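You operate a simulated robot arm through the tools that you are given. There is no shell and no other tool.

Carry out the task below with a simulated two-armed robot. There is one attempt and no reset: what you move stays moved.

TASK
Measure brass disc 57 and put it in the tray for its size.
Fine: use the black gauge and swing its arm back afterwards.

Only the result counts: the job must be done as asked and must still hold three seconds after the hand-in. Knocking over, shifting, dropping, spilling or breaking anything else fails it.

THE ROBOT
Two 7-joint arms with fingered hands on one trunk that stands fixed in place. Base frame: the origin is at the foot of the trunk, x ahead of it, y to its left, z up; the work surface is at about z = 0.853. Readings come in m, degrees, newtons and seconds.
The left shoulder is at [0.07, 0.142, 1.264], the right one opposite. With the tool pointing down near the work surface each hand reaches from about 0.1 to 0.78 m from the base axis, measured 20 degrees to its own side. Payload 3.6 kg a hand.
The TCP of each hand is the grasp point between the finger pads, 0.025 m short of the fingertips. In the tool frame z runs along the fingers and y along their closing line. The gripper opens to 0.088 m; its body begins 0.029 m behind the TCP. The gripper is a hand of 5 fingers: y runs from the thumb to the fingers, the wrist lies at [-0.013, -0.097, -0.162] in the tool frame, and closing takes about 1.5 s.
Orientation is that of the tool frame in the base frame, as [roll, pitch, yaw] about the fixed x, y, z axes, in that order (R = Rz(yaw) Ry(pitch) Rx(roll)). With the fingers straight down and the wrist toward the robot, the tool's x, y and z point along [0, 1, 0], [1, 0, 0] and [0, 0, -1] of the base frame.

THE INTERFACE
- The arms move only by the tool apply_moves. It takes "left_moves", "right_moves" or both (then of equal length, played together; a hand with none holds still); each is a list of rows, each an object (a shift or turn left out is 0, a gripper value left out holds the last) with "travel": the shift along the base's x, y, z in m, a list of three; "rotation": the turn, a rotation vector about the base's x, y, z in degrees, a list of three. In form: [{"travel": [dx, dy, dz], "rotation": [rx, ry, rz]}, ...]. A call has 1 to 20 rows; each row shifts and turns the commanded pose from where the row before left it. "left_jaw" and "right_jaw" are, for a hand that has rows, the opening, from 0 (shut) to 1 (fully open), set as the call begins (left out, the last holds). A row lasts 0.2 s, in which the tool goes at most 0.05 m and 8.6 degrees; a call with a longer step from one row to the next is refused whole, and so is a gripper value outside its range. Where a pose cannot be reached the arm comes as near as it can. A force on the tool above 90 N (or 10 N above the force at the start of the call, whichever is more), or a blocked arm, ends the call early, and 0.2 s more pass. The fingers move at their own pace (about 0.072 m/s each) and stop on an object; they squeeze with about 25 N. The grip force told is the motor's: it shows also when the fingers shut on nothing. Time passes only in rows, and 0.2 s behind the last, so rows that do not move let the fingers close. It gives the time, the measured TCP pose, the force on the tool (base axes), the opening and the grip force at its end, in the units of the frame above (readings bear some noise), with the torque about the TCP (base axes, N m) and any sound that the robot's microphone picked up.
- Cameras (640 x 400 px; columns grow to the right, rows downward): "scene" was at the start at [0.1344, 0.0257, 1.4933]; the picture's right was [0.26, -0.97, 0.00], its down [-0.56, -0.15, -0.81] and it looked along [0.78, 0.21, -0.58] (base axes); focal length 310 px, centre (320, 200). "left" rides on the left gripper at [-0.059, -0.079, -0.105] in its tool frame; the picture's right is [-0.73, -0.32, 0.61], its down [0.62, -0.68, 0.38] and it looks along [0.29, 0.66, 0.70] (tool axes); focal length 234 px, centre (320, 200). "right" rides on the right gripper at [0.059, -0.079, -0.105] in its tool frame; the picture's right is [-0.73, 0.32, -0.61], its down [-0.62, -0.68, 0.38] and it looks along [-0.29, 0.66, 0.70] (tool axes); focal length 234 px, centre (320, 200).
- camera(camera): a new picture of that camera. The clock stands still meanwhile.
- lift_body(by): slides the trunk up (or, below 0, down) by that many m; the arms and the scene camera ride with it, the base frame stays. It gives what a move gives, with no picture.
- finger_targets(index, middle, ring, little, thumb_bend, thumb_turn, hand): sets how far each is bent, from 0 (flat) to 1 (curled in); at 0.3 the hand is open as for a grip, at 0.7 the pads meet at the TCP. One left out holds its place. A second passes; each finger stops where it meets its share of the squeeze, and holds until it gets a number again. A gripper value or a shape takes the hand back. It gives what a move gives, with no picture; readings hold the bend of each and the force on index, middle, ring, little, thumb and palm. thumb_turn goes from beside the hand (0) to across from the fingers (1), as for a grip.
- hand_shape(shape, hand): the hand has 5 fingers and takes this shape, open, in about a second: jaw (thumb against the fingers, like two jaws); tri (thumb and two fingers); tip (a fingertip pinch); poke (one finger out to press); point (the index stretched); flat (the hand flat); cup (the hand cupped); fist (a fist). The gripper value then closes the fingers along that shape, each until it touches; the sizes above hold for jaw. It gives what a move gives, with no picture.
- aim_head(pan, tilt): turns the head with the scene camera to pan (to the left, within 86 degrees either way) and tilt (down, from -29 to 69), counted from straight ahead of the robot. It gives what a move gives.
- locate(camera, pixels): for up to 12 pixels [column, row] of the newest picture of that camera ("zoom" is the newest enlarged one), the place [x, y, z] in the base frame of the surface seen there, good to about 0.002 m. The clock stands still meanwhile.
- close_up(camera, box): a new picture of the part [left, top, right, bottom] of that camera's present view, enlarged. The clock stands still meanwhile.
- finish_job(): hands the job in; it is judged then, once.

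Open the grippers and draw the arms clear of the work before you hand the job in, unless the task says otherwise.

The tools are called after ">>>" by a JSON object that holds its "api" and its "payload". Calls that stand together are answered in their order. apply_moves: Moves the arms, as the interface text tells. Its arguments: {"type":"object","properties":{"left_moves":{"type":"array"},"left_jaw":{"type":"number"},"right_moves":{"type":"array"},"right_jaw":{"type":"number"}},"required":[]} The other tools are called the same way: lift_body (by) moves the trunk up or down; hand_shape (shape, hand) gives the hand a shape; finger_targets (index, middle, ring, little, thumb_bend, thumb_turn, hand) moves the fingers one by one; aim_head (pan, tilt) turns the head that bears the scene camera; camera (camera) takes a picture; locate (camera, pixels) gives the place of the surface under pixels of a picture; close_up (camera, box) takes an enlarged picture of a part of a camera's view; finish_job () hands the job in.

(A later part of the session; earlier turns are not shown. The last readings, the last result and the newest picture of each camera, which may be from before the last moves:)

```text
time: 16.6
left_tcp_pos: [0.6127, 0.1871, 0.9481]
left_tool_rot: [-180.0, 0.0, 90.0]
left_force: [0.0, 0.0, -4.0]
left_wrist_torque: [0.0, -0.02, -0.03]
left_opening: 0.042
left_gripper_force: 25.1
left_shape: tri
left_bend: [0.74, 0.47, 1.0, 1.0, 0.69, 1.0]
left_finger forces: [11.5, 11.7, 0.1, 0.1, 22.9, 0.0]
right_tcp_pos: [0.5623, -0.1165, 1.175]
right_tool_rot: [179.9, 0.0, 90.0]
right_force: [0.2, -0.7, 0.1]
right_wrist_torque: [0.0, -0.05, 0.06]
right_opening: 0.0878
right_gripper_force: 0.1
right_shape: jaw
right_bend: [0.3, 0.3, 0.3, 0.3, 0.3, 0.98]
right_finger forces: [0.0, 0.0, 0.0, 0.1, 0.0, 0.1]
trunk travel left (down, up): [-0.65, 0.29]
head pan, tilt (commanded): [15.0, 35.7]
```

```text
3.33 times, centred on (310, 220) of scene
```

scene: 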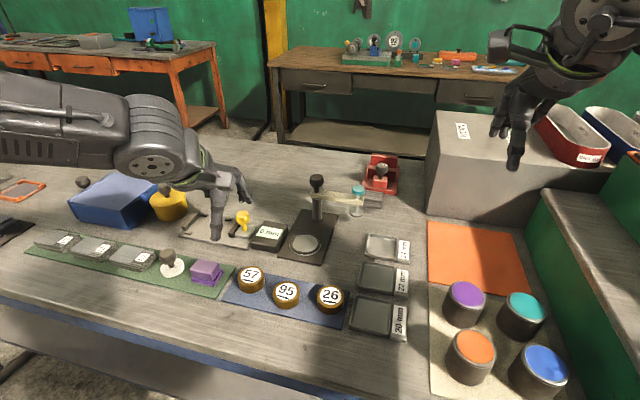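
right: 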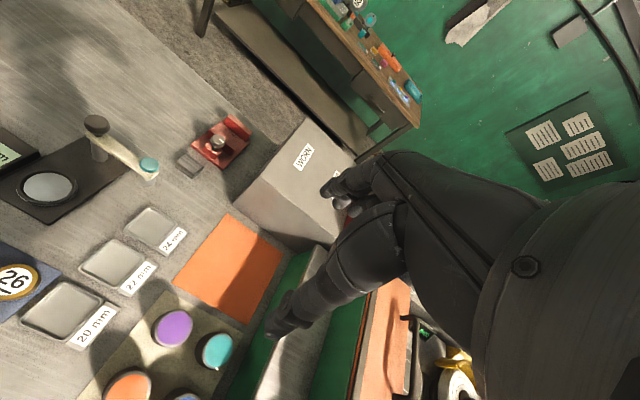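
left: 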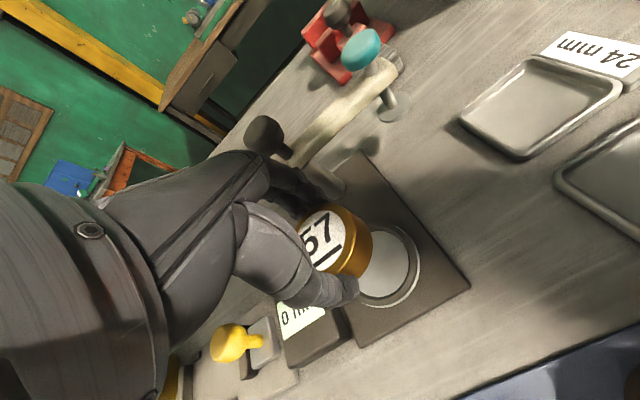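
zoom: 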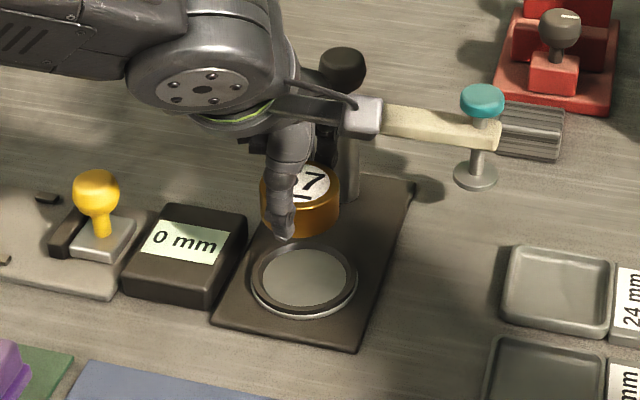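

The disc is above the anvil. Before lowering I check how far the finger backs extend toward the post and black knob at left-view pixel (265, 135).

>>> {"api": "locate", "payload": {"camera": "left", "pixels": [[250, 155], [235, 152], [210, 158], [270, 175], [285, 170], [300, 180], [312, 190], [265, 130], [320, 183], [180, 180], [340, 225], [355, 270]]}}

>>> {"api": "close_up", "payload": {"camera": "left", "box": [220, 90, 440, 330]}}

```text
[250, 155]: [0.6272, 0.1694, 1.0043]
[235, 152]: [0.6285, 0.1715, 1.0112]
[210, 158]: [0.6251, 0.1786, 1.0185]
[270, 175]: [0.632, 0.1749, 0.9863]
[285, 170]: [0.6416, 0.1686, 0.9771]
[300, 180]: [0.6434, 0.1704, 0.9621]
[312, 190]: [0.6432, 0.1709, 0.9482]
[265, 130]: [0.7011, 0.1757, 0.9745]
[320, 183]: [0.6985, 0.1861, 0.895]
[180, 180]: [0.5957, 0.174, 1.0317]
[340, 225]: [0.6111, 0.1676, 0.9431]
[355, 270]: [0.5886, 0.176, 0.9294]
```

```text
1.67 times, centred on (330, 210) of left
```

zoom: 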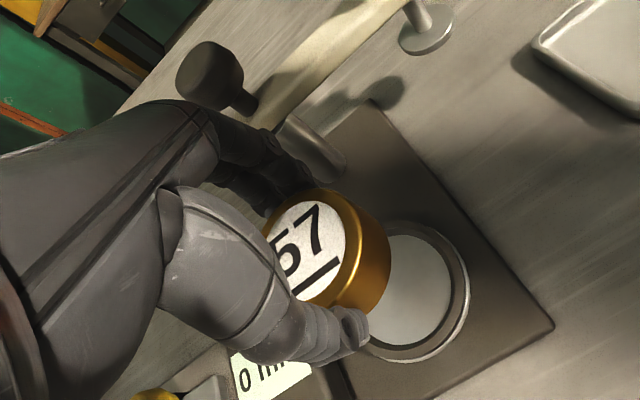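

Fingers stay at least 0.035 m clear of the post and knob. I lower the disc 0.048 m to just above the anvil.

>>> {"api": "apply_moves", "payload": {"left_moves": [{"travel": [0, 0, -0.016]}, {"travel": [0, 0, -0.016]}, {"travel": [0, 0, -0.016]}, {}, {}], "left_jaw": 0}}

>>> {"api": "camera", "payload": {"camera": "left"}}

>>> {"api": "close_up", "payload": {"camera": "scene", "box": [260, 180, 380, 280]}}

```text
time: 17.9
left_tcp_pos: [0.6135, 0.186, 0.897]
left_tool_rot: [179.9, 0.0, 90.0]
left_force: [0.1, 0.0, -3.1]
left_wrist_torque: [0.01, -0.01, 0.03]
left_opening: 0.0417
left_gripper_force: 25.3
left_shape: tri
left_bend: [0.74, 0.47, 1.0, 1.0, 0.69, 1.0]
left_finger forces: [11.5, 11.7, 0.0, 0.0, 22.8, 0.0]
right_tcp_pos: [0.562, -0.1169, 1.1752]
right_tool_rot: [180.0, -0.1, 90.0]
right_force: [-0.4, 0.2, 0.2]
right_wrist_torque: [-0.02, 0.04, 0.01]
right_opening: 0.0879
right_gripper_force: 0.1
right_shape: jaw
right_bend: [0.3, 0.3, 0.3, 0.3, 0.3, 0.98]
right_finger forces: [0.1, 0.0, 0.0, 0.0, 0.0, 0.1]
trunk travel left (down, up): [-0.65, 0.29]
head pan, tilt (commanded): [15.0, 35.7]
```

```text
taken
```

left: 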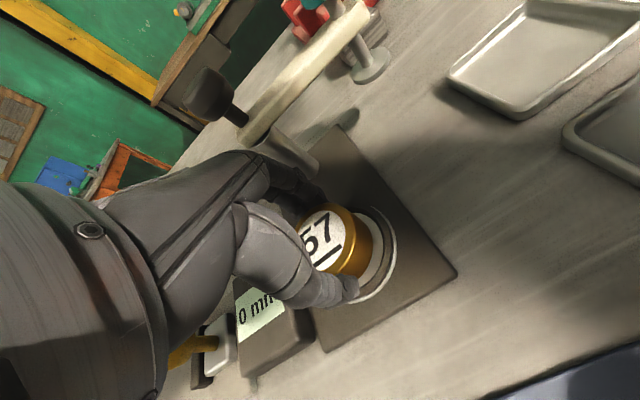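

```text
4.00 times, centred on (320, 230) of scene
```

zoom: 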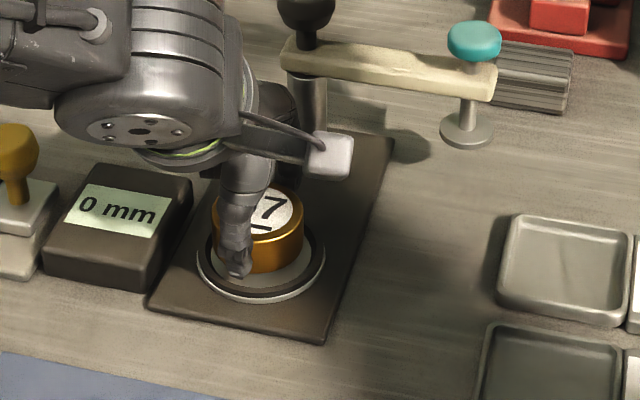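

The disc hovers about 9 mm over the plate. I check centring with a left zoom around (350, 260).

>>> {"api": "close_up", "payload": {"camera": "left", "box": [290, 180, 430, 320]}}

>>> {"api": "locate", "payload": {"camera": "left", "pixels": [[368, 208], [380, 215], [390, 230], [394, 245], [390, 265], [380, 283], [368, 294], [355, 301], [378, 250], [372, 240], [360, 208], [365, 285]]}}

```text
2.86 times, centred on (360, 250) of left
```

zoom: 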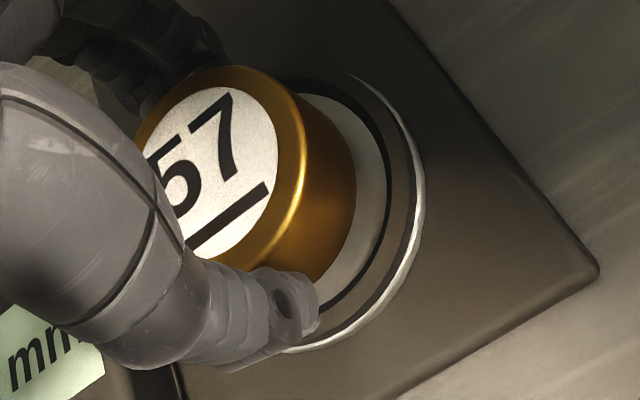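

```text
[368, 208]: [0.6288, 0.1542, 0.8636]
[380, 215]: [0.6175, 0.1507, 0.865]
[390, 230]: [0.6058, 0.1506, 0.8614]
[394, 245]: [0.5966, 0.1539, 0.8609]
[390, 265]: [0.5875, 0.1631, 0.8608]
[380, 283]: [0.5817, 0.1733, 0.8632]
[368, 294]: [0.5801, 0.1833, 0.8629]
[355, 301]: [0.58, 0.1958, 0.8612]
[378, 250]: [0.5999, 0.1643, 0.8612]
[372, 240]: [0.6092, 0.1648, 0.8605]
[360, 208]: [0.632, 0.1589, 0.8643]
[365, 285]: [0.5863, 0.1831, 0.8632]
```

Rim centre fits at about (0.613, 0.1865) and the disc is centred on it within about 1 mm. I lower in small steps toward contact.

>>> {"api": "apply_moves", "payload": {"left_moves": [{"travel": [0, 0, -0.004]}, {"travel": [0, 0, -0.003]}, {"travel": [0, 0, -0.001]}, {}], "left_jaw": 0}}

>>> {"api": "close_up", "payload": {"camera": "left", "box": [290, 180, 430, 320]}}

>>> {"api": "close_up", "payload": {"camera": "scene", "box": [280, 200, 360, 270]}}

```text
time: 18.9
left_tcp_pos: [0.6122, 0.1883, 0.8902]
left_tool_rot: [-180.0, 0.0, 89.9]
left_force: [0.6, 0.4, -3.6]
left_wrist_torque: [0.02, -0.01, 0.01]
left_opening: 0.0418
left_gripper_force: 24.8
left_shape: tri
left_bend: [0.74, 0.47, 1.0, 1.0, 0.69, 1.0]
left_finger forces: [11.5, 11.7, 0.0, 0.0, 22.7, 0.0]
right_tcp_pos: [0.5618, -0.1164, 1.1751]
right_tool_rot: [179.9, 0.0, 90.0]
right_force: [-0.2, -0.3, -0.1]
right_wrist_torque: [-0.01, 0.01, 0.01]
right_opening: 0.0879
right_gripper_force: 0.2
right_shape: jaw
right_bend: [0.3, 0.3, 0.3, 0.3, 0.3, 0.98]
right_finger forces: [0.1, 0.0, 0.1, 0.0, 0.0, 0.1]
trunk travel left (down, up): [-0.65, 0.29]
head pan, tilt (commanded): [15.0, 35.7]
```

```text
2.86 times, centred on (360, 250) of left
```

zoom: 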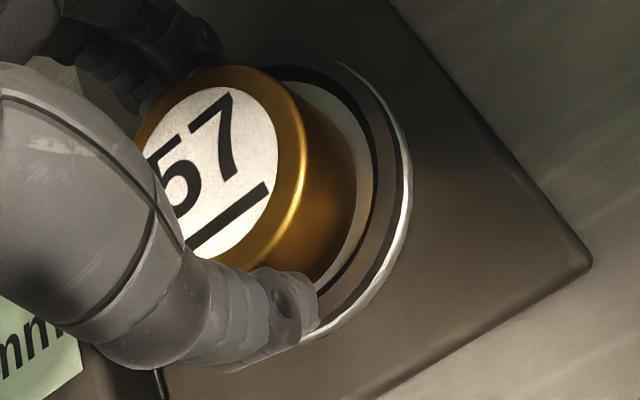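

```text
5.71 times, centred on (320, 235) of scene
```

zoom: 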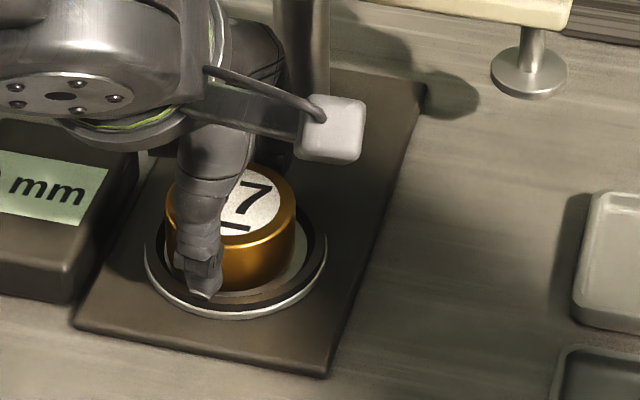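

The disc sits inside the rim, about 2 mm too far left (gap 7 px left, 16 px right). I nudge -1.5 mm in y and lower to contact in 1 mm steps.

>>> {"api": "apply_moves", "payload": {"left_moves": [{"travel": [0, -0.0015, 0]}, {"travel": [0, 0, -0.001]}, {"travel": [0, 0, -0.001]}, {}, {}], "left_jaw": 0}}

>>> {"api": "close_up", "payload": {"camera": "scene", "box": [280, 200, 360, 270]}}

```text
time: 20.1
left_tcp_pos: [0.6124, 0.1865, 0.8884]
left_tool_rot: [179.9, 0.1, 90.1]
left_force: [2.0, 0.3, 3.9]
left_wrist_torque: [0.02, 0.18, -0.02]
left_opening: 0.0412
left_gripper_force: 25.0
left_shape: tri
left_bend: [0.74, 0.47, 1.0, 1.0, 0.7, 1.0]
left_finger forces: [12.6, 12.8, 0.1, 0.0, 32.8, 0.0]
right_tcp_pos: [0.5604, -0.115, 1.1745]
right_tool_rot: [180.0, -0.1, 90.0]
right_force: [-0.3, -0.4, -0.5]
right_wrist_torque: [0.04, -0.03, 0.01]
right_opening: 0.0879
right_gripper_force: 0.1
right_shape: jaw
right_bend: [0.3, 0.3, 0.3, 0.3, 0.3, 0.98]
right_finger forces: [0.0, 0.0, 0.0, 0.0, 0.0, 0.0]
trunk travel left (down, up): [-0.65, 0.29]
head pan, tilt (commanded): [15.0, 35.7]
```

```text
5.71 times, centred on (320, 235) of scene
```

zoom: 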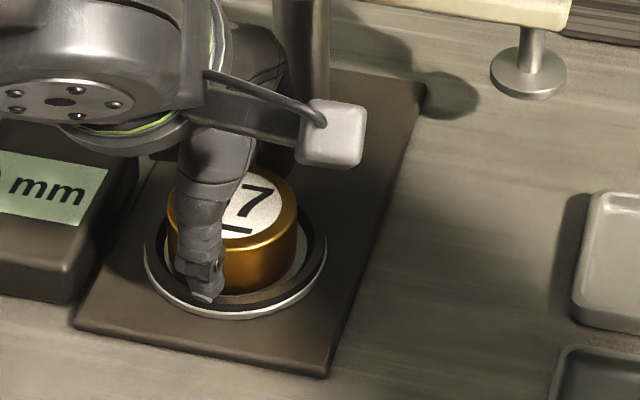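

Contact felt (force z up from -3.6 to +3.9 N). I ease up 0.5 mm to unload, then open the fingers part-way to release the disc.

>>> {"api": "apply_moves", "payload": {"left_moves": [{"travel": [0, 0, 0.0006]}, {}], "left_jaw": 0}}

>>> {"api": "apply_moves", "payload": {"left_moves": [{}, {}, {}, {}, {}, {}], "left_jaw": 0.85}}

>>> {"api": "camera", "payload": {"camera": "left"}}

>>> {"api": "close_up", "payload": {"camera": "scene", "box": [280, 200, 360, 270]}}

```text
time: 20.6
left_tcp_pos: [0.6114, 0.1862, 0.8893]
left_tool_rot: [180.0, 0.1, 90.1]
left_force: [1.5, -0.4, 2.2]
left_wrist_torque: [0.0, 0.13, 0.0]
left_opening: 0.0417
left_gripper_force: 25.1
left_shape: tri
left_bend: [0.74, 0.47, 1.0, 1.0, 0.7, 1.0]
left_finger forces: [12.5, 12.8, 0.0, 0.0, 31.1, 0.0]
right_tcp_pos: [0.561, -0.1162, 1.1745]
right_tool_rot: [179.9, -0.1, 90.0]
right_force: [0.2, 0.4, 0.6]
right_wrist_torque: [0.02, -0.02, 0.01]
right_opening: 0.0876
right_gripper_force: 0.1
right_shape: jaw
right_bend: [0.3, 0.3, 0.3, 0.3, 0.3, 0.98]
right_finger forces: [0.0, 0.1, 0.1, 0.0, 0.0, 0.1]
trunk travel left (down, up): [-0.65, 0.29]
head pan, tilt (commanded): [15.0, 35.7]
```

```text
time: 22.1
left_tcp_pos: [0.6128, 0.1866, 0.8888]
left_tool_rot: [180.0, 0.1, 90.0]
left_force: [0.1, 0.7, -0.6]
left_wrist_torque: [0.01, 0.0, -0.04]
left_opening: 0.0746
left_gripper_force: 0.1
left_shape: tri
left_bend: [0.27, 0.33, 0.99, 0.99, 0.43, 0.99]
left_finger forces: [0.1, 0.0, 0.0, 0.1, 0.0, 0.0]
right_tcp_pos: [0.561, -0.1163, 1.1741]
right_tool_rot: [-180.0, -0.2, 90.0]
right_force: [-0.3, -0.9, 0.3]
right_wrist_torque: [0.0, 0.01, 0.02]
right_opening: 0.0877
right_gripper_force: 0.0
right_shape: jaw
right_bend: [0.3, 0.3, 0.3, 0.3, 0.3, 0.98]
right_finger forces: [0.0, 0.1, 0.1, 0.1, 0.0, 0.1]
trunk travel left (down, up): [-0.65, 0.29]
head pan, tilt (commanded): [15.0, 35.7]
```

```text
taken
```

left: 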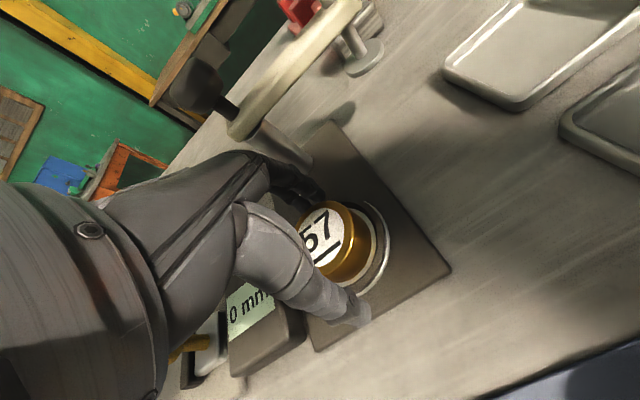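

```text
5.71 times, centred on (320, 235) of scene
```

zoom: 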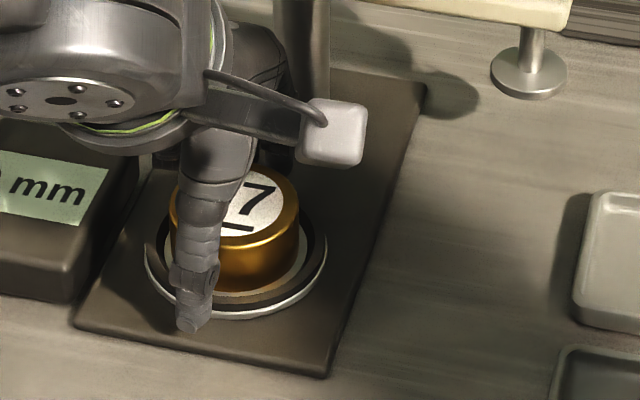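

The disc is released and sits flat inside the rim. I raise the left hand straight up, slowly at first.

>>> {"api": "apply_moves", "payload": {"left_moves": [{"travel": [0, 0, 0.01]}, {"travel": [0, 0, 0.015]}, {"travel": [0, 0, 0.02]}, {"travel": [0, 0, 0.03]}, {"travel": [0, 0, 0.04]}, {"travel": [-0.02, 0, 0.04]}, {"travel": [-0.04, 0.02, 0.01]}, {"travel": [-0.04, 0.02, 0]}, {}]}}

>>> {"api": "camera", "payload": {"camera": "left"}}

>>> {"api": "close_up", "payload": {"camera": "scene", "box": [230, 160, 390, 280]}}

```text
time: 24.1
left_tcp_pos: [0.5144, 0.2246, 1.0534]
left_tool_rot: [-179.9, 0.0, 90.0]
left_force: [1.5, 0.3, 0.5]
left_wrist_torque: [0.01, 0.02, 0.0]
left_opening: 0.0745
left_gripper_force: 0.3
left_shape: tri
left_bend: [0.27, 0.33, 0.99, 0.99, 0.43, 0.99]
left_finger forces: [0.1, 0.0, 0.0, 0.1, 0.0, 0.0]
right_tcp_pos: [0.5616, -0.1172, 1.1751]
right_tool_rot: [-180.0, -0.1, 90.0]
right_force: [0.7, -0.1, -1.6]
right_wrist_torque: [0.04, -0.01, 0.0]
right_opening: 0.0876
right_gripper_force: 0.1
right_shape: jaw
right_bend: [0.3, 0.3, 0.3, 0.3, 0.3, 0.98]
right_finger forces: [0.0, 0.0, 0.0, 0.1, 0.0, 0.0]
trunk travel left (down, up): [-0.65, 0.29]
head pan, tilt (commanded): [15.0, 35.7]
```

```text
taken
```

left: 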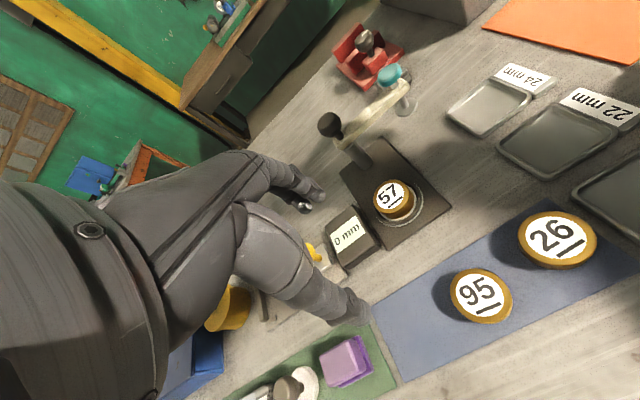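

```text
3.33 times, centred on (310, 220) of scene
```

zoom: 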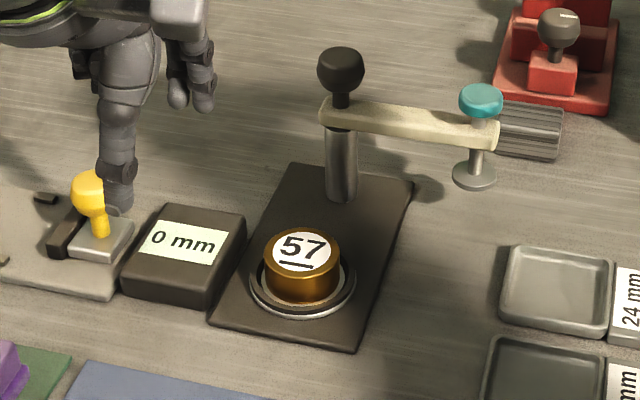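

Disc 57 sits centred on the anvil and the display still reads 0 mm. For swinging the arm I shape the left hand to a single poking finger and look at it.

>>> {"api": "hand_shape", "payload": {"hand": "left", "shape": "poke"}}

>>> {"api": "camera", "payload": {"camera": "left"}}

>>> {"api": "close_up", "payload": {"camera": "scene", "box": [180, 130, 380, 280]}}

```text
time: 24.9
left_tcp_pos: [0.5113, 0.2258, 1.0541]
left_tool_rot: [-180.0, 0.0, 90.0]
left_force: [-0.3, 0.3, -0.6]
left_wrist_torque: [0.01, -0.02, 0.0]
left_opening: 0.0
left_gripper_force: 0.0
left_shape: poke
left_bend: [0.7, 0.7, 0.99, 0.99, 1.0, 1.0]
left_finger forces: [0.0, 0.0, 0.0, 0.0, 0.0, 0.1]
right_tcp_pos: [0.561, -0.1148, 1.1746]
right_tool_rot: [-180.0, 0.0, 90.0]
right_force: [-0.5, 0.3, 0.2]
right_wrist_torque: [-0.03, 0.01, -0.01]
right_opening: 0.0874
right_gripper_force: 0.1
right_shape: jaw
right_bend: [0.3, 0.3, 0.3, 0.3, 0.3, 0.98]
right_finger forces: [0.0, 0.0, 0.0, 0.0, 0.0, 0.1]
trunk travel left (down, up): [-0.65, 0.29]
head pan, tilt (commanded): [15.0, 35.7]
```

```text
taken
```

left: 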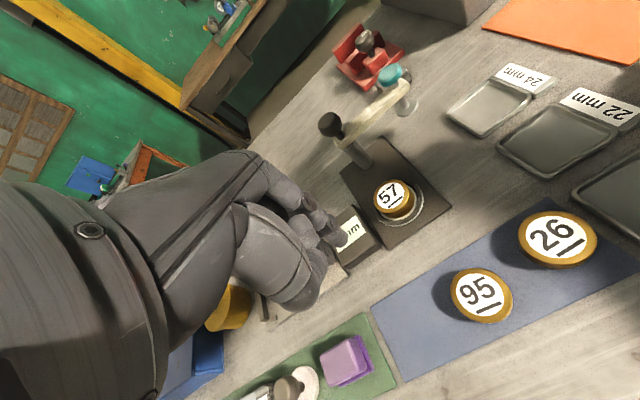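

```text
2.67 times, centred on (280, 205) of scene
```

zoom: 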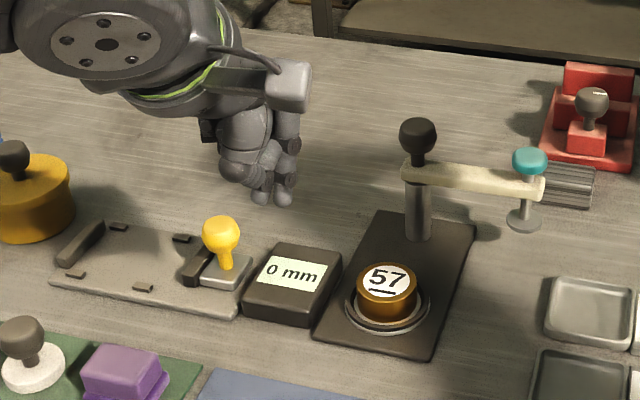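

Poke puts index and middle fingertips side by side. I locate the fingertips (262, 200), (284, 203) and the curled thumb's lowest part (238, 180) in this zoom.

>>> {"api": "locate", "payload": {"camera": "zoom", "pixels": [[261, 198], [284, 202], [262, 185], [284, 190], [238, 180], [230, 172], [255, 170], [288, 155], [288, 130], [240, 150], [295, 190], [275, 180]]}}

>>> {"api": "close_up", "payload": {"camera": "left", "box": [220, 140, 380, 330]}}

```text
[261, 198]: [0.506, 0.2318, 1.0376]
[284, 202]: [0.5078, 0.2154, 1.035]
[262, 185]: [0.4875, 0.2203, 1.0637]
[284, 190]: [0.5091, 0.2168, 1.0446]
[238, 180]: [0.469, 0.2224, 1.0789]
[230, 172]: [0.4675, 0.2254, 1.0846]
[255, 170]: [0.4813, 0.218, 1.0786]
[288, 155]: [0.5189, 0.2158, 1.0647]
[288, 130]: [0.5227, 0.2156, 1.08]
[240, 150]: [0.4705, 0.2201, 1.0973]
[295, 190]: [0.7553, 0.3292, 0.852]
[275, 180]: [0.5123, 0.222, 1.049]
```

```text
2.11 times, centred on (300, 235) of left
```

zoom: 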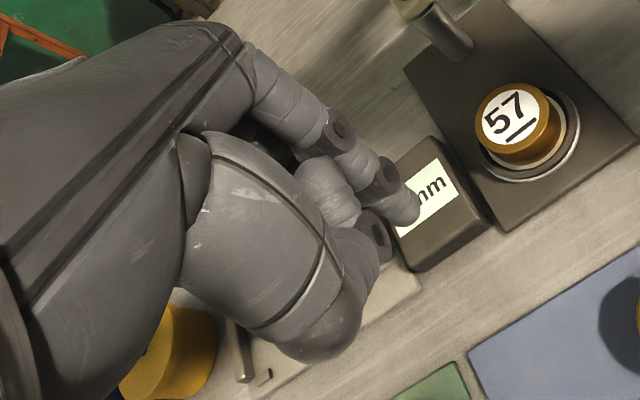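

I try the "point" shape to compare: a single stretched index would give more clearance over the gauge's knobs.

>>> {"api": "hand_shape", "payload": {"hand": "left", "shape": "point"}}

>>> {"api": "close_up", "payload": {"camera": "scene", "box": [180, 130, 380, 280]}}

>>> {"api": "close_up", "payload": {"camera": "left", "box": [180, 80, 440, 330]}}

```text
time: 25.9
left_tcp_pos: [0.5125, 0.2241, 1.0539]
left_tool_rot: [-180.0, 0.0, 90.0]
left_force: [0.3, 0.1, -0.9]
left_wrist_torque: [0.0, 0.0, 0.01]
left_opening: 0.0
left_gripper_force: 0.0
left_shape: point
left_bend: [0.2, 1.0, 1.0, 1.0, 0.98, 0.88]
left_finger forces: [0.1, 0.0, 0.1, 0.0, 0.0, 0.0]
right_tcp_pos: [0.5618, -0.1172, 1.1745]
right_tool_rot: [-179.9, -0.1, 90.0]
right_force: [-0.3, -0.4, 0.1]
right_wrist_torque: [0.01, 0.01, -0.01]
right_opening: 0.0876
right_gripper_force: 0.1
right_shape: jaw
right_bend: [0.3, 0.3, 0.3, 0.3, 0.3, 0.98]
right_finger forces: [0.0, 0.1, 0.1, 0.0, 0.0, 0.1]
trunk travel left (down, up): [-0.65, 0.29]
head pan, tilt (commanded): [15.0, 35.7]
```

```text
2.67 times, centred on (280, 205) of scene
```

zoom: 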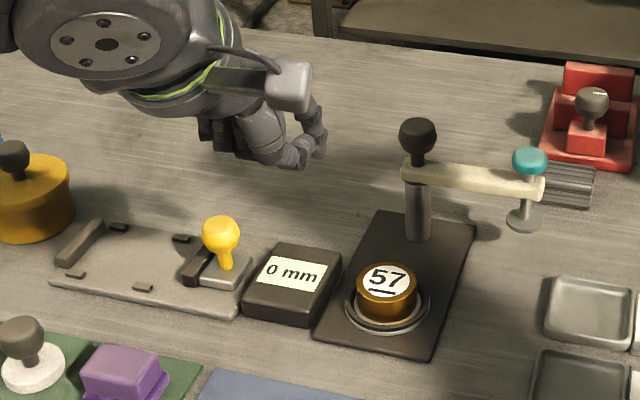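

```text
1.60 times, centred on (310, 205) of left
```

zoom: 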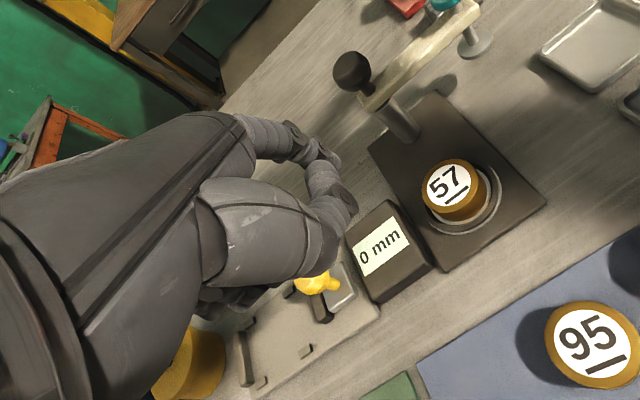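

I locate the curled fingers (around (210-245, 130-155)) and the index/thumb tips in this shape.

>>> {"api": "close_up", "payload": {"camera": "scene", "box": [220, 140, 320, 210]}}

>>> {"api": "locate", "payload": {"camera": "scene", "pixels": [[257, 180], [262, 184], [268, 186], [283, 192], [290, 190], [297, 184], [300, 175], [275, 186], [280, 175], [296, 170], [258, 174], [266, 180]]}}

```text
5.71 times, centred on (270, 175) of scene
```

zoom: 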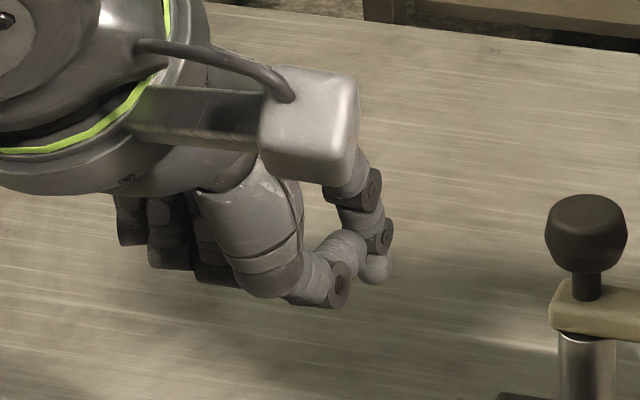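

```text
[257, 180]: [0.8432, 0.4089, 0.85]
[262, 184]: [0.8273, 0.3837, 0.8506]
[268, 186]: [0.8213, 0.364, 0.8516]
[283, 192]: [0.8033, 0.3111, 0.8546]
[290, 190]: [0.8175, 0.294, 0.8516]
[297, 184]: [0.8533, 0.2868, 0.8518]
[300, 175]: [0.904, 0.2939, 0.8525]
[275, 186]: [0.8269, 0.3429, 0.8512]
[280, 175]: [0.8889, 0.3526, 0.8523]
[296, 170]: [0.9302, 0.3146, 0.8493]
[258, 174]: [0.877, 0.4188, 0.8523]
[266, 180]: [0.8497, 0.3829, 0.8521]
```

I repeat with the zoom's own pixels: curled fingers at (130, 235), (170, 262), (215, 275), thumb (270, 290), index tip (375, 270).

>>> {"api": "locate", "payload": {"camera": "zoom", "pixels": [[128, 238], [165, 262], [215, 272], [120, 210], [158, 212], [265, 288], [330, 290], [345, 245], [375, 270], [380, 235], [370, 190], [310, 295]]}}

```text
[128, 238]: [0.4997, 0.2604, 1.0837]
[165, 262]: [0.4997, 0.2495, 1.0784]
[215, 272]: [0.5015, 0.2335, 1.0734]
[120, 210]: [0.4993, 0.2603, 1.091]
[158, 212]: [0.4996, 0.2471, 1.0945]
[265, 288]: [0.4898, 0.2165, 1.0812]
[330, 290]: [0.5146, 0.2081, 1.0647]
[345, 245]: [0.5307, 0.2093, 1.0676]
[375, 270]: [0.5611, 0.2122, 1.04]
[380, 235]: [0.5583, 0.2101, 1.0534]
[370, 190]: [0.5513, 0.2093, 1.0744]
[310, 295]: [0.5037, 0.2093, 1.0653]
```

The curled fingers end about 0.02 m above TCP, so straddling the teal knob between thumb and two fingers and leading it round the arc is the safest. I refine the positions of the teal knob and post first.

>>> {"api": "close_up", "payload": {"camera": "scene", "box": [300, 165, 400, 245]}}

>>> {"api": "close_up", "payload": {"camera": "left", "box": [300, 40, 440, 180]}}

```text
5.00 times, centred on (350, 205) of scene
```

zoom: 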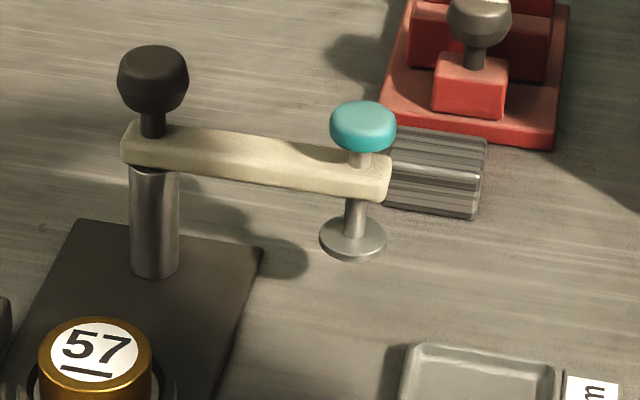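

```text
2.86 times, centred on (370, 110) of left
```

zoom: 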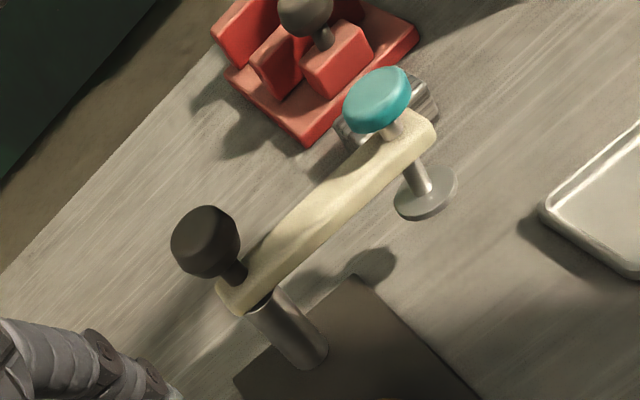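

I locate teal knob, foot, bar edges and black knob from this left zoom.

>>> {"api": "locate", "payload": {"camera": "zoom", "pixels": [[378, 92], [349, 105], [405, 80], [372, 74], [385, 118], [405, 130], [428, 192], [400, 205], [453, 182], [300, 240], [285, 215], [310, 245]]}}

>>> {"api": "locate", "payload": {"camera": "zoom", "pixels": [[206, 240], [180, 250], [232, 225], [195, 215], [225, 268], [285, 330], [320, 345], [265, 310], [240, 300], [345, 190], [330, 175], [352, 205]]}}

```text
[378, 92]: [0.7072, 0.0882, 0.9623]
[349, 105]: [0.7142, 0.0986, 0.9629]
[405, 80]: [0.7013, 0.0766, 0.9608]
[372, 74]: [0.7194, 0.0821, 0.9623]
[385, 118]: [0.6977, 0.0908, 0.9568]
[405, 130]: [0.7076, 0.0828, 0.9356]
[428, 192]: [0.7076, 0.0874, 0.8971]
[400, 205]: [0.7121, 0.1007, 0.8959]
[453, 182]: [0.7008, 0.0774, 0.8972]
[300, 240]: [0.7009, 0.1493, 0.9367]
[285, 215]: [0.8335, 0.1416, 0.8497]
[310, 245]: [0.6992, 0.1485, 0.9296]
```

```text
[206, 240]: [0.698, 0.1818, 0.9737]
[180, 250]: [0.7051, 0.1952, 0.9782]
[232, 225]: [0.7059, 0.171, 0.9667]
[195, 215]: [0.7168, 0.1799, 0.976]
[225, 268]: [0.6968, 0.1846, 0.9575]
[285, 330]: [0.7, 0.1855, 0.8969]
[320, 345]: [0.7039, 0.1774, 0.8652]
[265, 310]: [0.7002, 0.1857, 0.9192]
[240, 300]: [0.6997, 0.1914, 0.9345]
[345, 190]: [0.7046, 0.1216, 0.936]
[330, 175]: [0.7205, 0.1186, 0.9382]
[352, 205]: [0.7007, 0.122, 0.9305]
```

Post centre ≈ (0.711, 0.186), teal knob ≈ (0.708, 0.0885, top 0.9625), arm length ≈ 0.0975. I set the three-finger shape and move the left hand at z 1.055 to above the teal knob.

>>> {"api": "hand_shape", "payload": {"hand": "left", "shape": "tri"}}

>>> {"api": "apply_moves", "payload": {"left_moves": [{"travel": [0.0326, -0.0227, 0.002]}, {"travel": [0.0326, -0.0228, 0]}, {"travel": [0.0326, -0.0227, 0]}, {"travel": [0.0326, -0.0228, 0]}, {"travel": [0.0326, -0.0227, 0]}, {"travel": [0.0326, -0.0228, 0]}, {}], "left_jaw": 1}}

>>> {"api": "camera", "payload": {"camera": "left"}}

>>> {"api": "close_up", "payload": {"camera": "scene", "box": [240, 120, 400, 260]}}

```text
time: 26.8
left_tcp_pos: [0.5126, 0.2249, 1.0532]
left_tool_rot: [-180.0, 0.1, 90.0]
left_force: [1.0, -0.3, -0.1]
left_wrist_torque: [0.02, 0.01, 0.02]
left_opening: 0.0875
left_gripper_force: 0.0
left_shape: tri
left_bend: [0.3, 0.3, 0.99, 0.99, 0.3, 0.97]
left_finger forces: [0.0, 0.1, 0.0, 0.1, 0.1, 0.1]
right_tcp_pos: [0.5617, -0.1164, 1.1742]
right_tool_rot: [-179.9, 0.1, 90.0]
right_force: [0.2, 0.0, 0.3]
right_wrist_torque: [0.0, 0.0, 0.0]
right_opening: 0.0876
right_gripper_force: 0.0
right_shape: jaw
right_bend: [0.3, 0.3, 0.3, 0.3, 0.3, 0.98]
right_finger forces: [0.0, 0.1, 0.0, 0.1, 0.0, 0.0]
trunk travel left (down, up): [-0.65, 0.29]
head pan, tilt (commanded): [15.0, 35.7]
```

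```text
time: 28.4
left_tcp_pos: [0.6383, 0.1497, 1.0556]
left_tool_rot: [-180.0, 0.0, 89.9]
left_force: [0.2, -0.3, -0.1]
left_wrist_torque: [0.04, 0.03, 0.03]
left_opening: 0.0879
left_gripper_force: 0.1
left_shape: tri
left_bend: [0.3, 0.3, 0.99, 0.99, 0.3, 0.97]
left_finger forces: [0.1, 0.1, 0.1, 0.1, 0.0, 0.0]
left hand out of reach, approached as far as the arm can: row 4, 5, 6
right_tcp_pos: [0.5612, -0.1164, 1.1754]
right_tool_rot: [180.0, -0.1, 90.0]
right_force: [0.1, -1.2, 0.4]
right_wrist_torque: [0.02, 0.0, -0.02]
right_opening: 0.0876
right_gripper_force: 0.0
right_shape: jaw
right_bend: [0.3, 0.3, 0.3, 0.3, 0.3, 0.98]
right_finger forces: [0.0, 0.0, 0.0, 0.0, 0.0, 0.0]
trunk travel left (down, up): [-0.65, 0.29]
head pan, tilt (commanded): [15.0, 35.7]
```

```text
taken
```

left: 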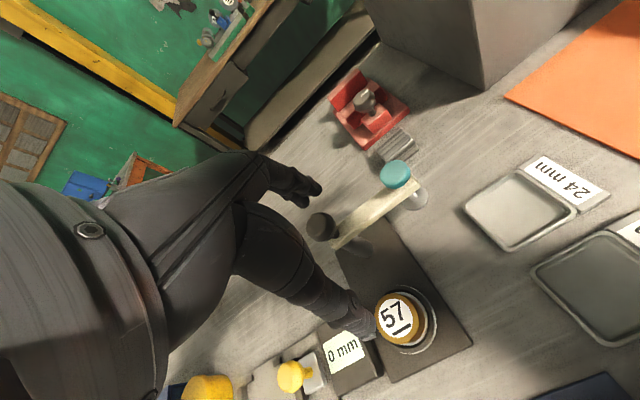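

```text
2.86 times, centred on (320, 190) of scene
```

zoom: 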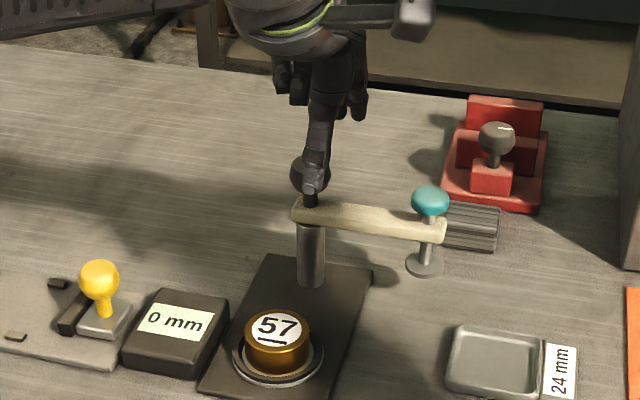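

At this trunk height the pose is out of reach (stopped at (0.638, 0.150)). I raise the trunk back by 0.15 m so the forearm can slope down to the far point, then try again.

>>> {"api": "lift_body", "payload": {"by": 0.15}}

>>> {"api": "apply_moves", "payload": {"left_moves": [{"travel": [0.0, 0.0, -0.045]}, {"travel": [0, 0, -0.045]}, {"travel": [0.02, -0.018, -0.03]}, {"travel": [0.025, -0.022, 0]}, {"travel": [0.025, -0.0212, 0]}, {}], "left_jaw": 1}}

>>> {"api": "camera", "payload": {"camera": "left"}}

>>> {"api": "close_up", "payload": {"camera": "scene", "box": [240, 160, 420, 310]}}

```text
time: 30.1
left_tcp_pos: [0.6394, 0.1495, 1.2058]
left_tool_rot: [180.0, -0.1, 90.0]
left_force: [0.2, -0.8, -0.7]
left_wrist_torque: [-0.03, 0.01, 0.01]
left_opening: 0.0877
left_gripper_force: 0.1
left_shape: tri
left_bend: [0.3, 0.3, 0.99, 0.99, 0.3, 0.97]
left_finger forces: [0.0, 0.1, 0.0, 0.0, 0.0, 0.1]
right_tcp_pos: [0.5618, -0.1169, 1.3244]
right_tool_rot: [179.9, -0.1, 90.1]
right_force: [0.2, 0.3, 0.4]
right_wrist_torque: [-0.02, -0.02, 0.01]
right_opening: 0.0875
right_gripper_force: 0.0
right_shape: jaw
right_bend: [0.3, 0.3, 0.3, 0.3, 0.3, 0.98]
right_finger forces: [0.1, 0.0, 0.0, 0.0, 0.1, 0.1]
trunk travel left (down, up): [-0.8, 0.14]
head pan, tilt (commanded): [15.0, 35.7]
```

```text
time: 31.5
left_tcp_pos: [0.6319, 0.1578, 1.1192]
left_tool_rot: [179.9, 0.1, 90.0]
left_force: [-0.3, 0.0, 0.5]
left_wrist_torque: [0.04, -0.02, 0.0]
left_opening: 0.0878
left_gripper_force: 0.1
left_shape: tri
left_bend: [0.3, 0.3, 0.99, 0.99, 0.3, 0.97]
left_finger forces: [0.0, 0.0, 0.1, 0.0, 0.0, 0.0]
left hand out of reach, approached as far as the arm can: row 2, 3, 4, 5
right_tcp_pos: [0.5613, -0.1162, 1.324]
right_tool_rot: [-180.0, 0.0, 89.9]
right_force: [-0.5, 0.1, -0.4]
right_wrist_torque: [-0.01, -0.02, 0.0]
right_opening: 0.0875
right_gripper_force: 0.0
right_shape: jaw
right_bend: [0.3, 0.3, 0.3, 0.3, 0.3, 0.98]
right_finger forces: [0.1, 0.0, 0.0, 0.0, 0.0, 0.0]
trunk travel left (down, up): [-0.8, 0.14]
head pan, tilt (commanded): [15.0, 35.7]
```

```text
taken
```

left: 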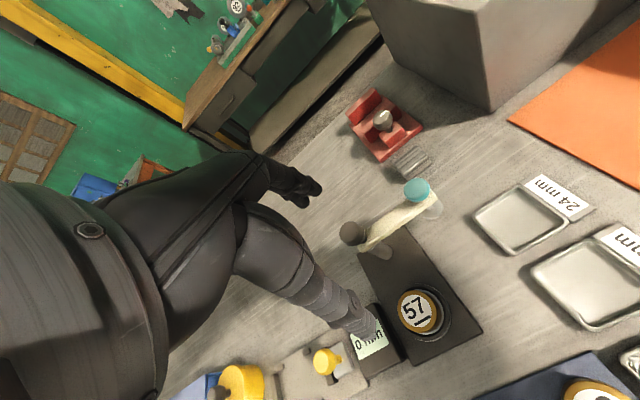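

```text
2.67 times, centred on (330, 235) of scene
```

zoom: 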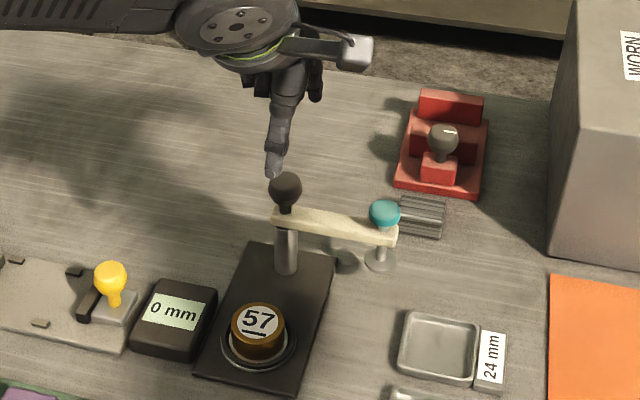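

Still limited, which points to the wrist's yaw rather than distance. I turn the left hand 45 degrees clockwise (wrist swings toward the left elbow), raise slightly, and retry the approach.

>>> {"api": "apply_moves", "payload": {"left_moves": [{"travel": [0, 0, 0.01], "rotation": [0, 0, -7.5]}, {"travel": [0, 0, 0.01], "rotation": [0, 0, -7.5]}, {"rotation": [0, 0, -7.5]}, {"rotation": [0, 0, -7.5]}, {"rotation": [0, 0, -7.5]}, {"rotation": [0, 0, -7.5]}, {"travel": [0.02, -0.018, 0]}, {"travel": [0.025, -0.022, 0]}, {"travel": [0.025, -0.022, 0]}, {}], "left_jaw": 1}}

>>> {"api": "camera", "payload": {"camera": "left"}}

>>> {"api": "close_up", "payload": {"camera": "scene", "box": [240, 160, 420, 310]}}

```text
time: 33.7
left_tcp_pos: [0.6351, 0.1407, 1.1468]
left_tool_rot: [-180.0, 0.0, 44.9]
left_force: [1.1, 0.0, -0.6]
left_wrist_torque: [0.0, 0.0, 0.04]
left_opening: 0.0876
left_gripper_force: 0.2
left_shape: tri
left_bend: [0.3, 0.3, 0.99, 0.99, 0.3, 0.97]
left_finger forces: [0.1, 0.0, 0.1, 0.1, 0.1, 0.1]
left hand out of reach, approached as far as the arm can: row 7, 8, 9
right_tcp_pos: [0.5599, -0.1172, 1.325]
right_tool_rot: [-180.0, -0.1, 90.1]
right_force: [-0.1, -0.6, -0.1]
right_wrist_torque: [0.01, -0.02, -0.02]
right_opening: 0.0876
right_gripper_force: 0.1
right_shape: jaw
right_bend: [0.3, 0.3, 0.3, 0.3, 0.3, 0.98]
right_finger forces: [0.1, 0.0, 0.0, 0.0, 0.0, 0.0]
trunk travel left (down, up): [-0.8, 0.14]
head pan, tilt (commanded): [15.0, 35.7]
```

```text
taken
```

left: 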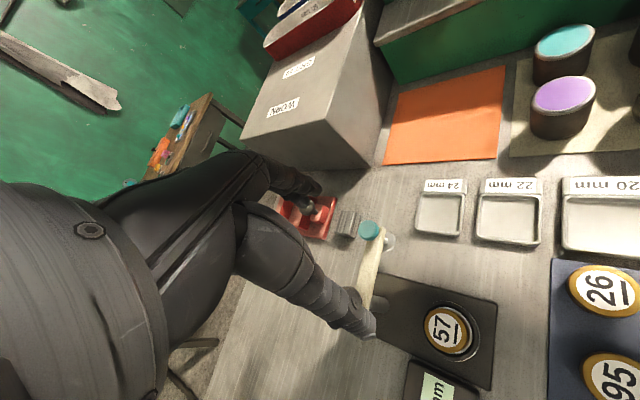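

```text
2.67 times, centred on (330, 235) of scene
```

zoom: 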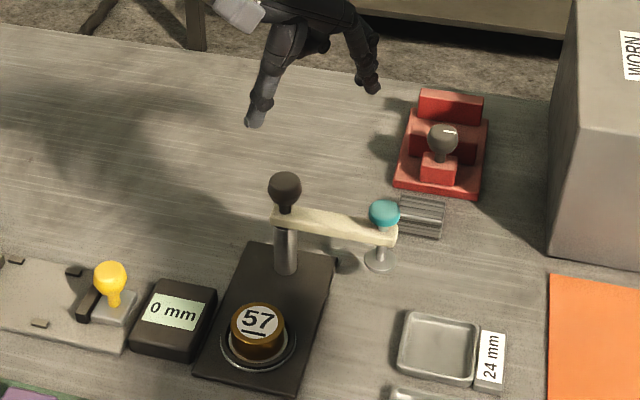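

Still limited, perhaps by the elbow posture. I look at the whole scene to see how the left arm is folded.

>>> {"api": "camera", "payload": {"camera": "scene"}}

>>> {"api": "camera", "payload": {"camera": "right"}}

```text
taken
```

scene: 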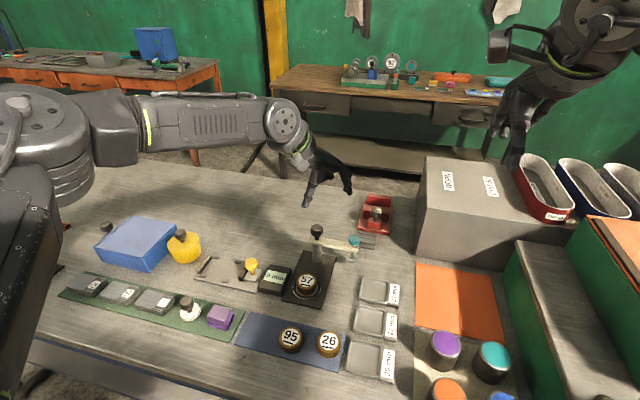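

```text
taken
```

right: 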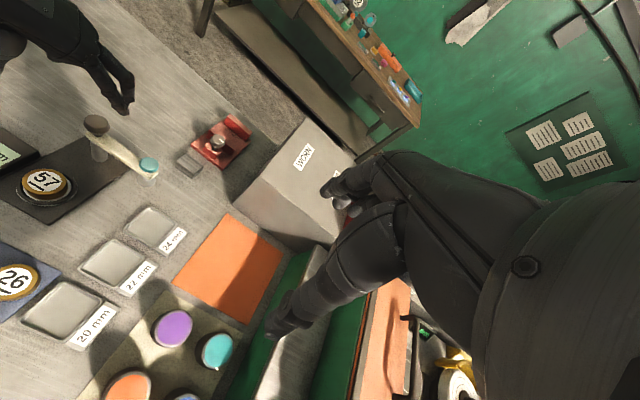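

The elbow is high. I back off, restore the yaw and approach differently: out to the left first at (0.60, 0.26), then lower and forward, to learn where the reach ends.

>>> {"api": "apply_moves", "payload": {"left_moves": [{"travel": [-0.03, 0.04, 0], "rotation": [0, 0, 7.5]}, {"travel": [-0.02, 0.04, 0], "rotation": [0, 0, 7.5]}, {"travel": [0, 0.04, 0], "rotation": [0, 0, 7.5]}, {"travel": [0, 0, -0.03], "rotation": [0, 0, 7.5]}, {"travel": [0, 0, -0.03]}, {"travel": [0, 0, -0.03]}, {"travel": [0.03, 0, 0]}, {"travel": [0.04, 0, 0]}, {}], "left_jaw": 1}}

>>> {"api": "camera", "payload": {"camera": "scene"}}

```text
time: 35.7
left_tcp_pos: [0.6558, 0.2623, 1.0565]
left_tool_rot: [179.9, 0.0, 75.0]
left_force: [0.1, 0.8, 0.3]
left_wrist_torque: [-0.01, -0.03, -0.03]
left_opening: 0.0878
left_gripper_force: 0.1
left_shape: tri
left_bend: [0.3, 0.3, 0.99, 0.99, 0.3, 0.97]
left_finger forces: [0.0, 0.1, 0.0, 0.1, 0.0, 0.1]
right_tcp_pos: [0.5596, -0.1169, 1.3254]
right_tool_rot: [-180.0, -0.1, 90.0]
right_force: [0.3, 0.0, 0.3]
right_wrist_torque: [-0.02, -0.02, 0.0]
right_opening: 0.0879
right_gripper_force: 0.0
right_shape: jaw
right_bend: [0.3, 0.3, 0.3, 0.3, 0.3, 0.98]
right_finger forces: [0.0, 0.0, 0.1, 0.0, 0.0, 0.0]
trunk travel left (down, up): [-0.8, 0.14]
head pan, tilt (commanded): [15.0, 35.7]
```

```text
taken
```

scene: 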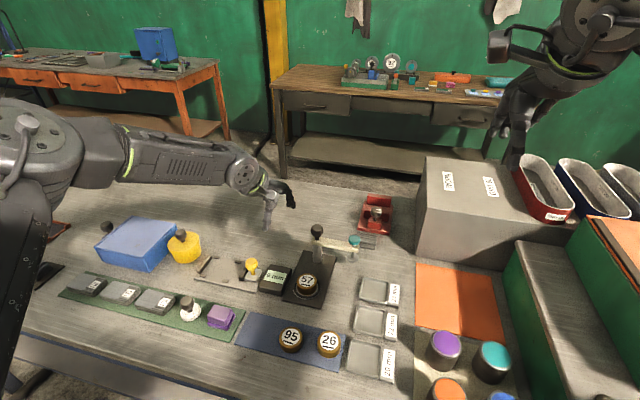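

No limit here at (0.656, 0.262, 1.057). I go forward to x 0.72 and then step to the right to find the limit.

>>> {"api": "apply_moves", "payload": {"left_moves": [{"travel": [0.03, 0, 0]}, {"travel": [0.035, 0, 0]}, {"travel": [0, -0.03, 0]}, {"travel": [0, -0.03, 0]}, {"travel": [0, -0.03, 0]}, {"travel": [0, -0.03, 0]}, {}], "left_jaw": 1}}

>>> {"api": "camera", "payload": {"camera": "scene"}}

```text
time: 37.3
left_tcp_pos: [0.6422, 0.1701, 1.0915]
left_tool_rot: [180.0, 0.0, 75.0]
left_force: [-0.2, -1.0, -0.9]
left_wrist_torque: [-0.01, 0.02, -0.02]
left_opening: 0.0879
left_gripper_force: 0.2
left_shape: tri
left_bend: [0.3, 0.3, 0.99, 0.99, 0.3, 0.97]
left_finger forces: [0.1, 0.0, 0.0, 0.0, 0.0, 0.1]
left hand out of reach, approached as far as the arm can: row 1, 2, 3, 4, 5, 6
right_tcp_pos: [0.5611, -0.1162, 1.3246]
right_tool_rot: [179.9, 0.0, 90.0]
right_force: [0.0, -0.6, 0.2]
right_wrist_torque: [0.02, 0.0, -0.01]
right_opening: 0.0875
right_gripper_force: 0.1
right_shape: jaw
right_bend: [0.3, 0.3, 0.3, 0.3, 0.3, 0.98]
right_finger forces: [0.0, 0.0, 0.0, 0.0, 0.1, 0.1]
trunk travel left (down, up): [-0.8, 0.14]
head pan, tilt (commanded): [15.0, 35.7]
```

```text
taken
```

scene: 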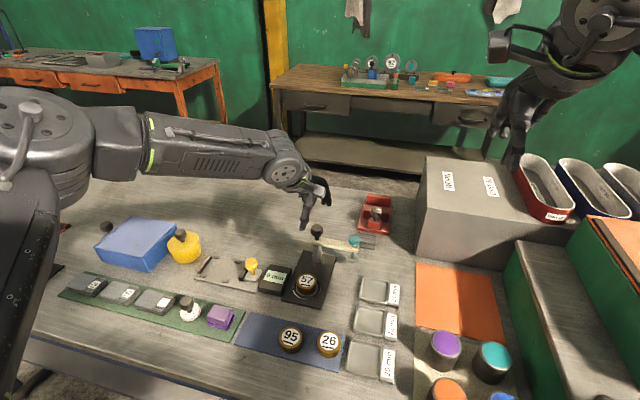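

The limit lies near x 0.65 at this height. I test whether the reach grows lower down, in the free lane at y ≈ 0.29 behind the display box.

>>> {"api": "apply_moves", "payload": {"left_moves": [{"travel": [-0.01, 0.04, 0]}, {"travel": [0, 0.04, 0]}, {"travel": [0, 0.04, 0], "rotation": [0, 0, 5]}, {"travel": [0, 0, -0.04], "rotation": [0, 0, 5]}, {"travel": [0, 0, -0.04], "rotation": [0, 0, 5]}, {"travel": [0, 0, -0.04]}, {}], "left_jaw": 1}}

>>> {"api": "apply_moves", "payload": {"left_moves": [{"travel": [0.02, 0, 0]}, {"travel": [0.02, 0, 0]}, {"travel": [0.02, 0, 0]}, {"travel": [0.02, 0, 0]}, {"travel": [0.02, 0, 0]}, {}], "left_jaw": 1}}

>>> {"api": "camera", "payload": {"camera": "scene"}}

```text
time: 38.9
left_tcp_pos: [0.6205, 0.2928, 0.9816]
left_tool_rot: [179.8, 0.0, 90.0]
left_force: [0.4, -0.7, 0.2]
left_wrist_torque: [0.0, 0.0, 0.0]
left_opening: 0.0878
left_gripper_force: 0.1
left_shape: tri
left_bend: [0.3, 0.3, 0.99, 0.99, 0.3, 0.97]
left_finger forces: [0.1, 0.0, 0.1, 0.0, 0.0, 0.0]
left hand out of reach, approached as far as the arm can: row 6
right_tcp_pos: [0.5596, -0.1158, 1.3259]
right_tool_rot: [-180.0, 0.0, 90.1]
right_force: [-0.1, -0.3, -0.5]
right_wrist_torque: [0.01, 0.03, 0.03]
right_opening: 0.0877
right_gripper_force: 0.1
right_shape: jaw
right_bend: [0.3, 0.3, 0.3, 0.3, 0.3, 0.98]
right_finger forces: [0.0, 0.1, 0.0, 0.0, 0.0, 0.0]
trunk travel left (down, up): [-0.8, 0.14]
head pan, tilt (commanded): [15.0, 35.7]
```

```text
time: 40.3
left_tcp_pos: [0.6619, 0.3084, 1.0273]
left_tool_rot: [179.9, 0.0, 90.0]
left_force: [0.3, -0.3, 0.0]
left_wrist_torque: [0.0, 0.01, 0.0]
left_opening: 0.0878
left_gripper_force: 0.1
left_shape: tri
left_bend: [0.3, 0.3, 0.99, 0.99, 0.3, 0.97]
left_finger forces: [0.1, 0.1, 0.0, 0.0, 0.0, 0.0]
left hand out of reach, approached as far as the arm can: row 1, 2, 3, 4, 5
right_tcp_pos: [0.5605, -0.1157, 1.3253]
right_tool_rot: [180.0, 0.0, 90.0]
right_force: [0.6, -0.1, 0.3]
right_wrist_torque: [0.0, 0.01, 0.01]
right_opening: 0.0874
right_gripper_force: 0.2
right_shape: jaw
right_bend: [0.3, 0.3, 0.3, 0.3, 0.3, 0.98]
right_finger forces: [0.0, 0.0, 0.0, 0.0, 0.1, 0.1]
trunk travel left (down, up): [-0.8, 0.14]
head pan, tilt (commanded): [15.0, 35.7]
```

```text
taken
```

scene: 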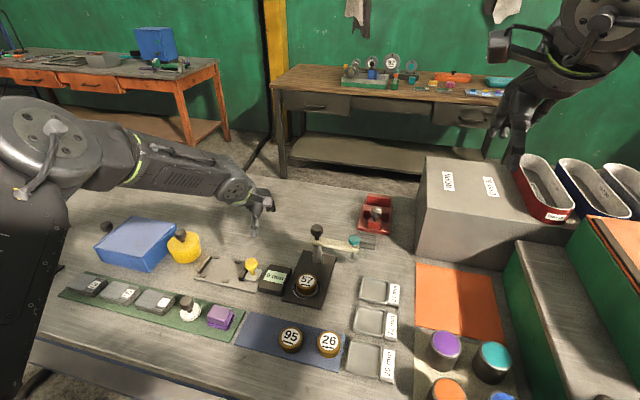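

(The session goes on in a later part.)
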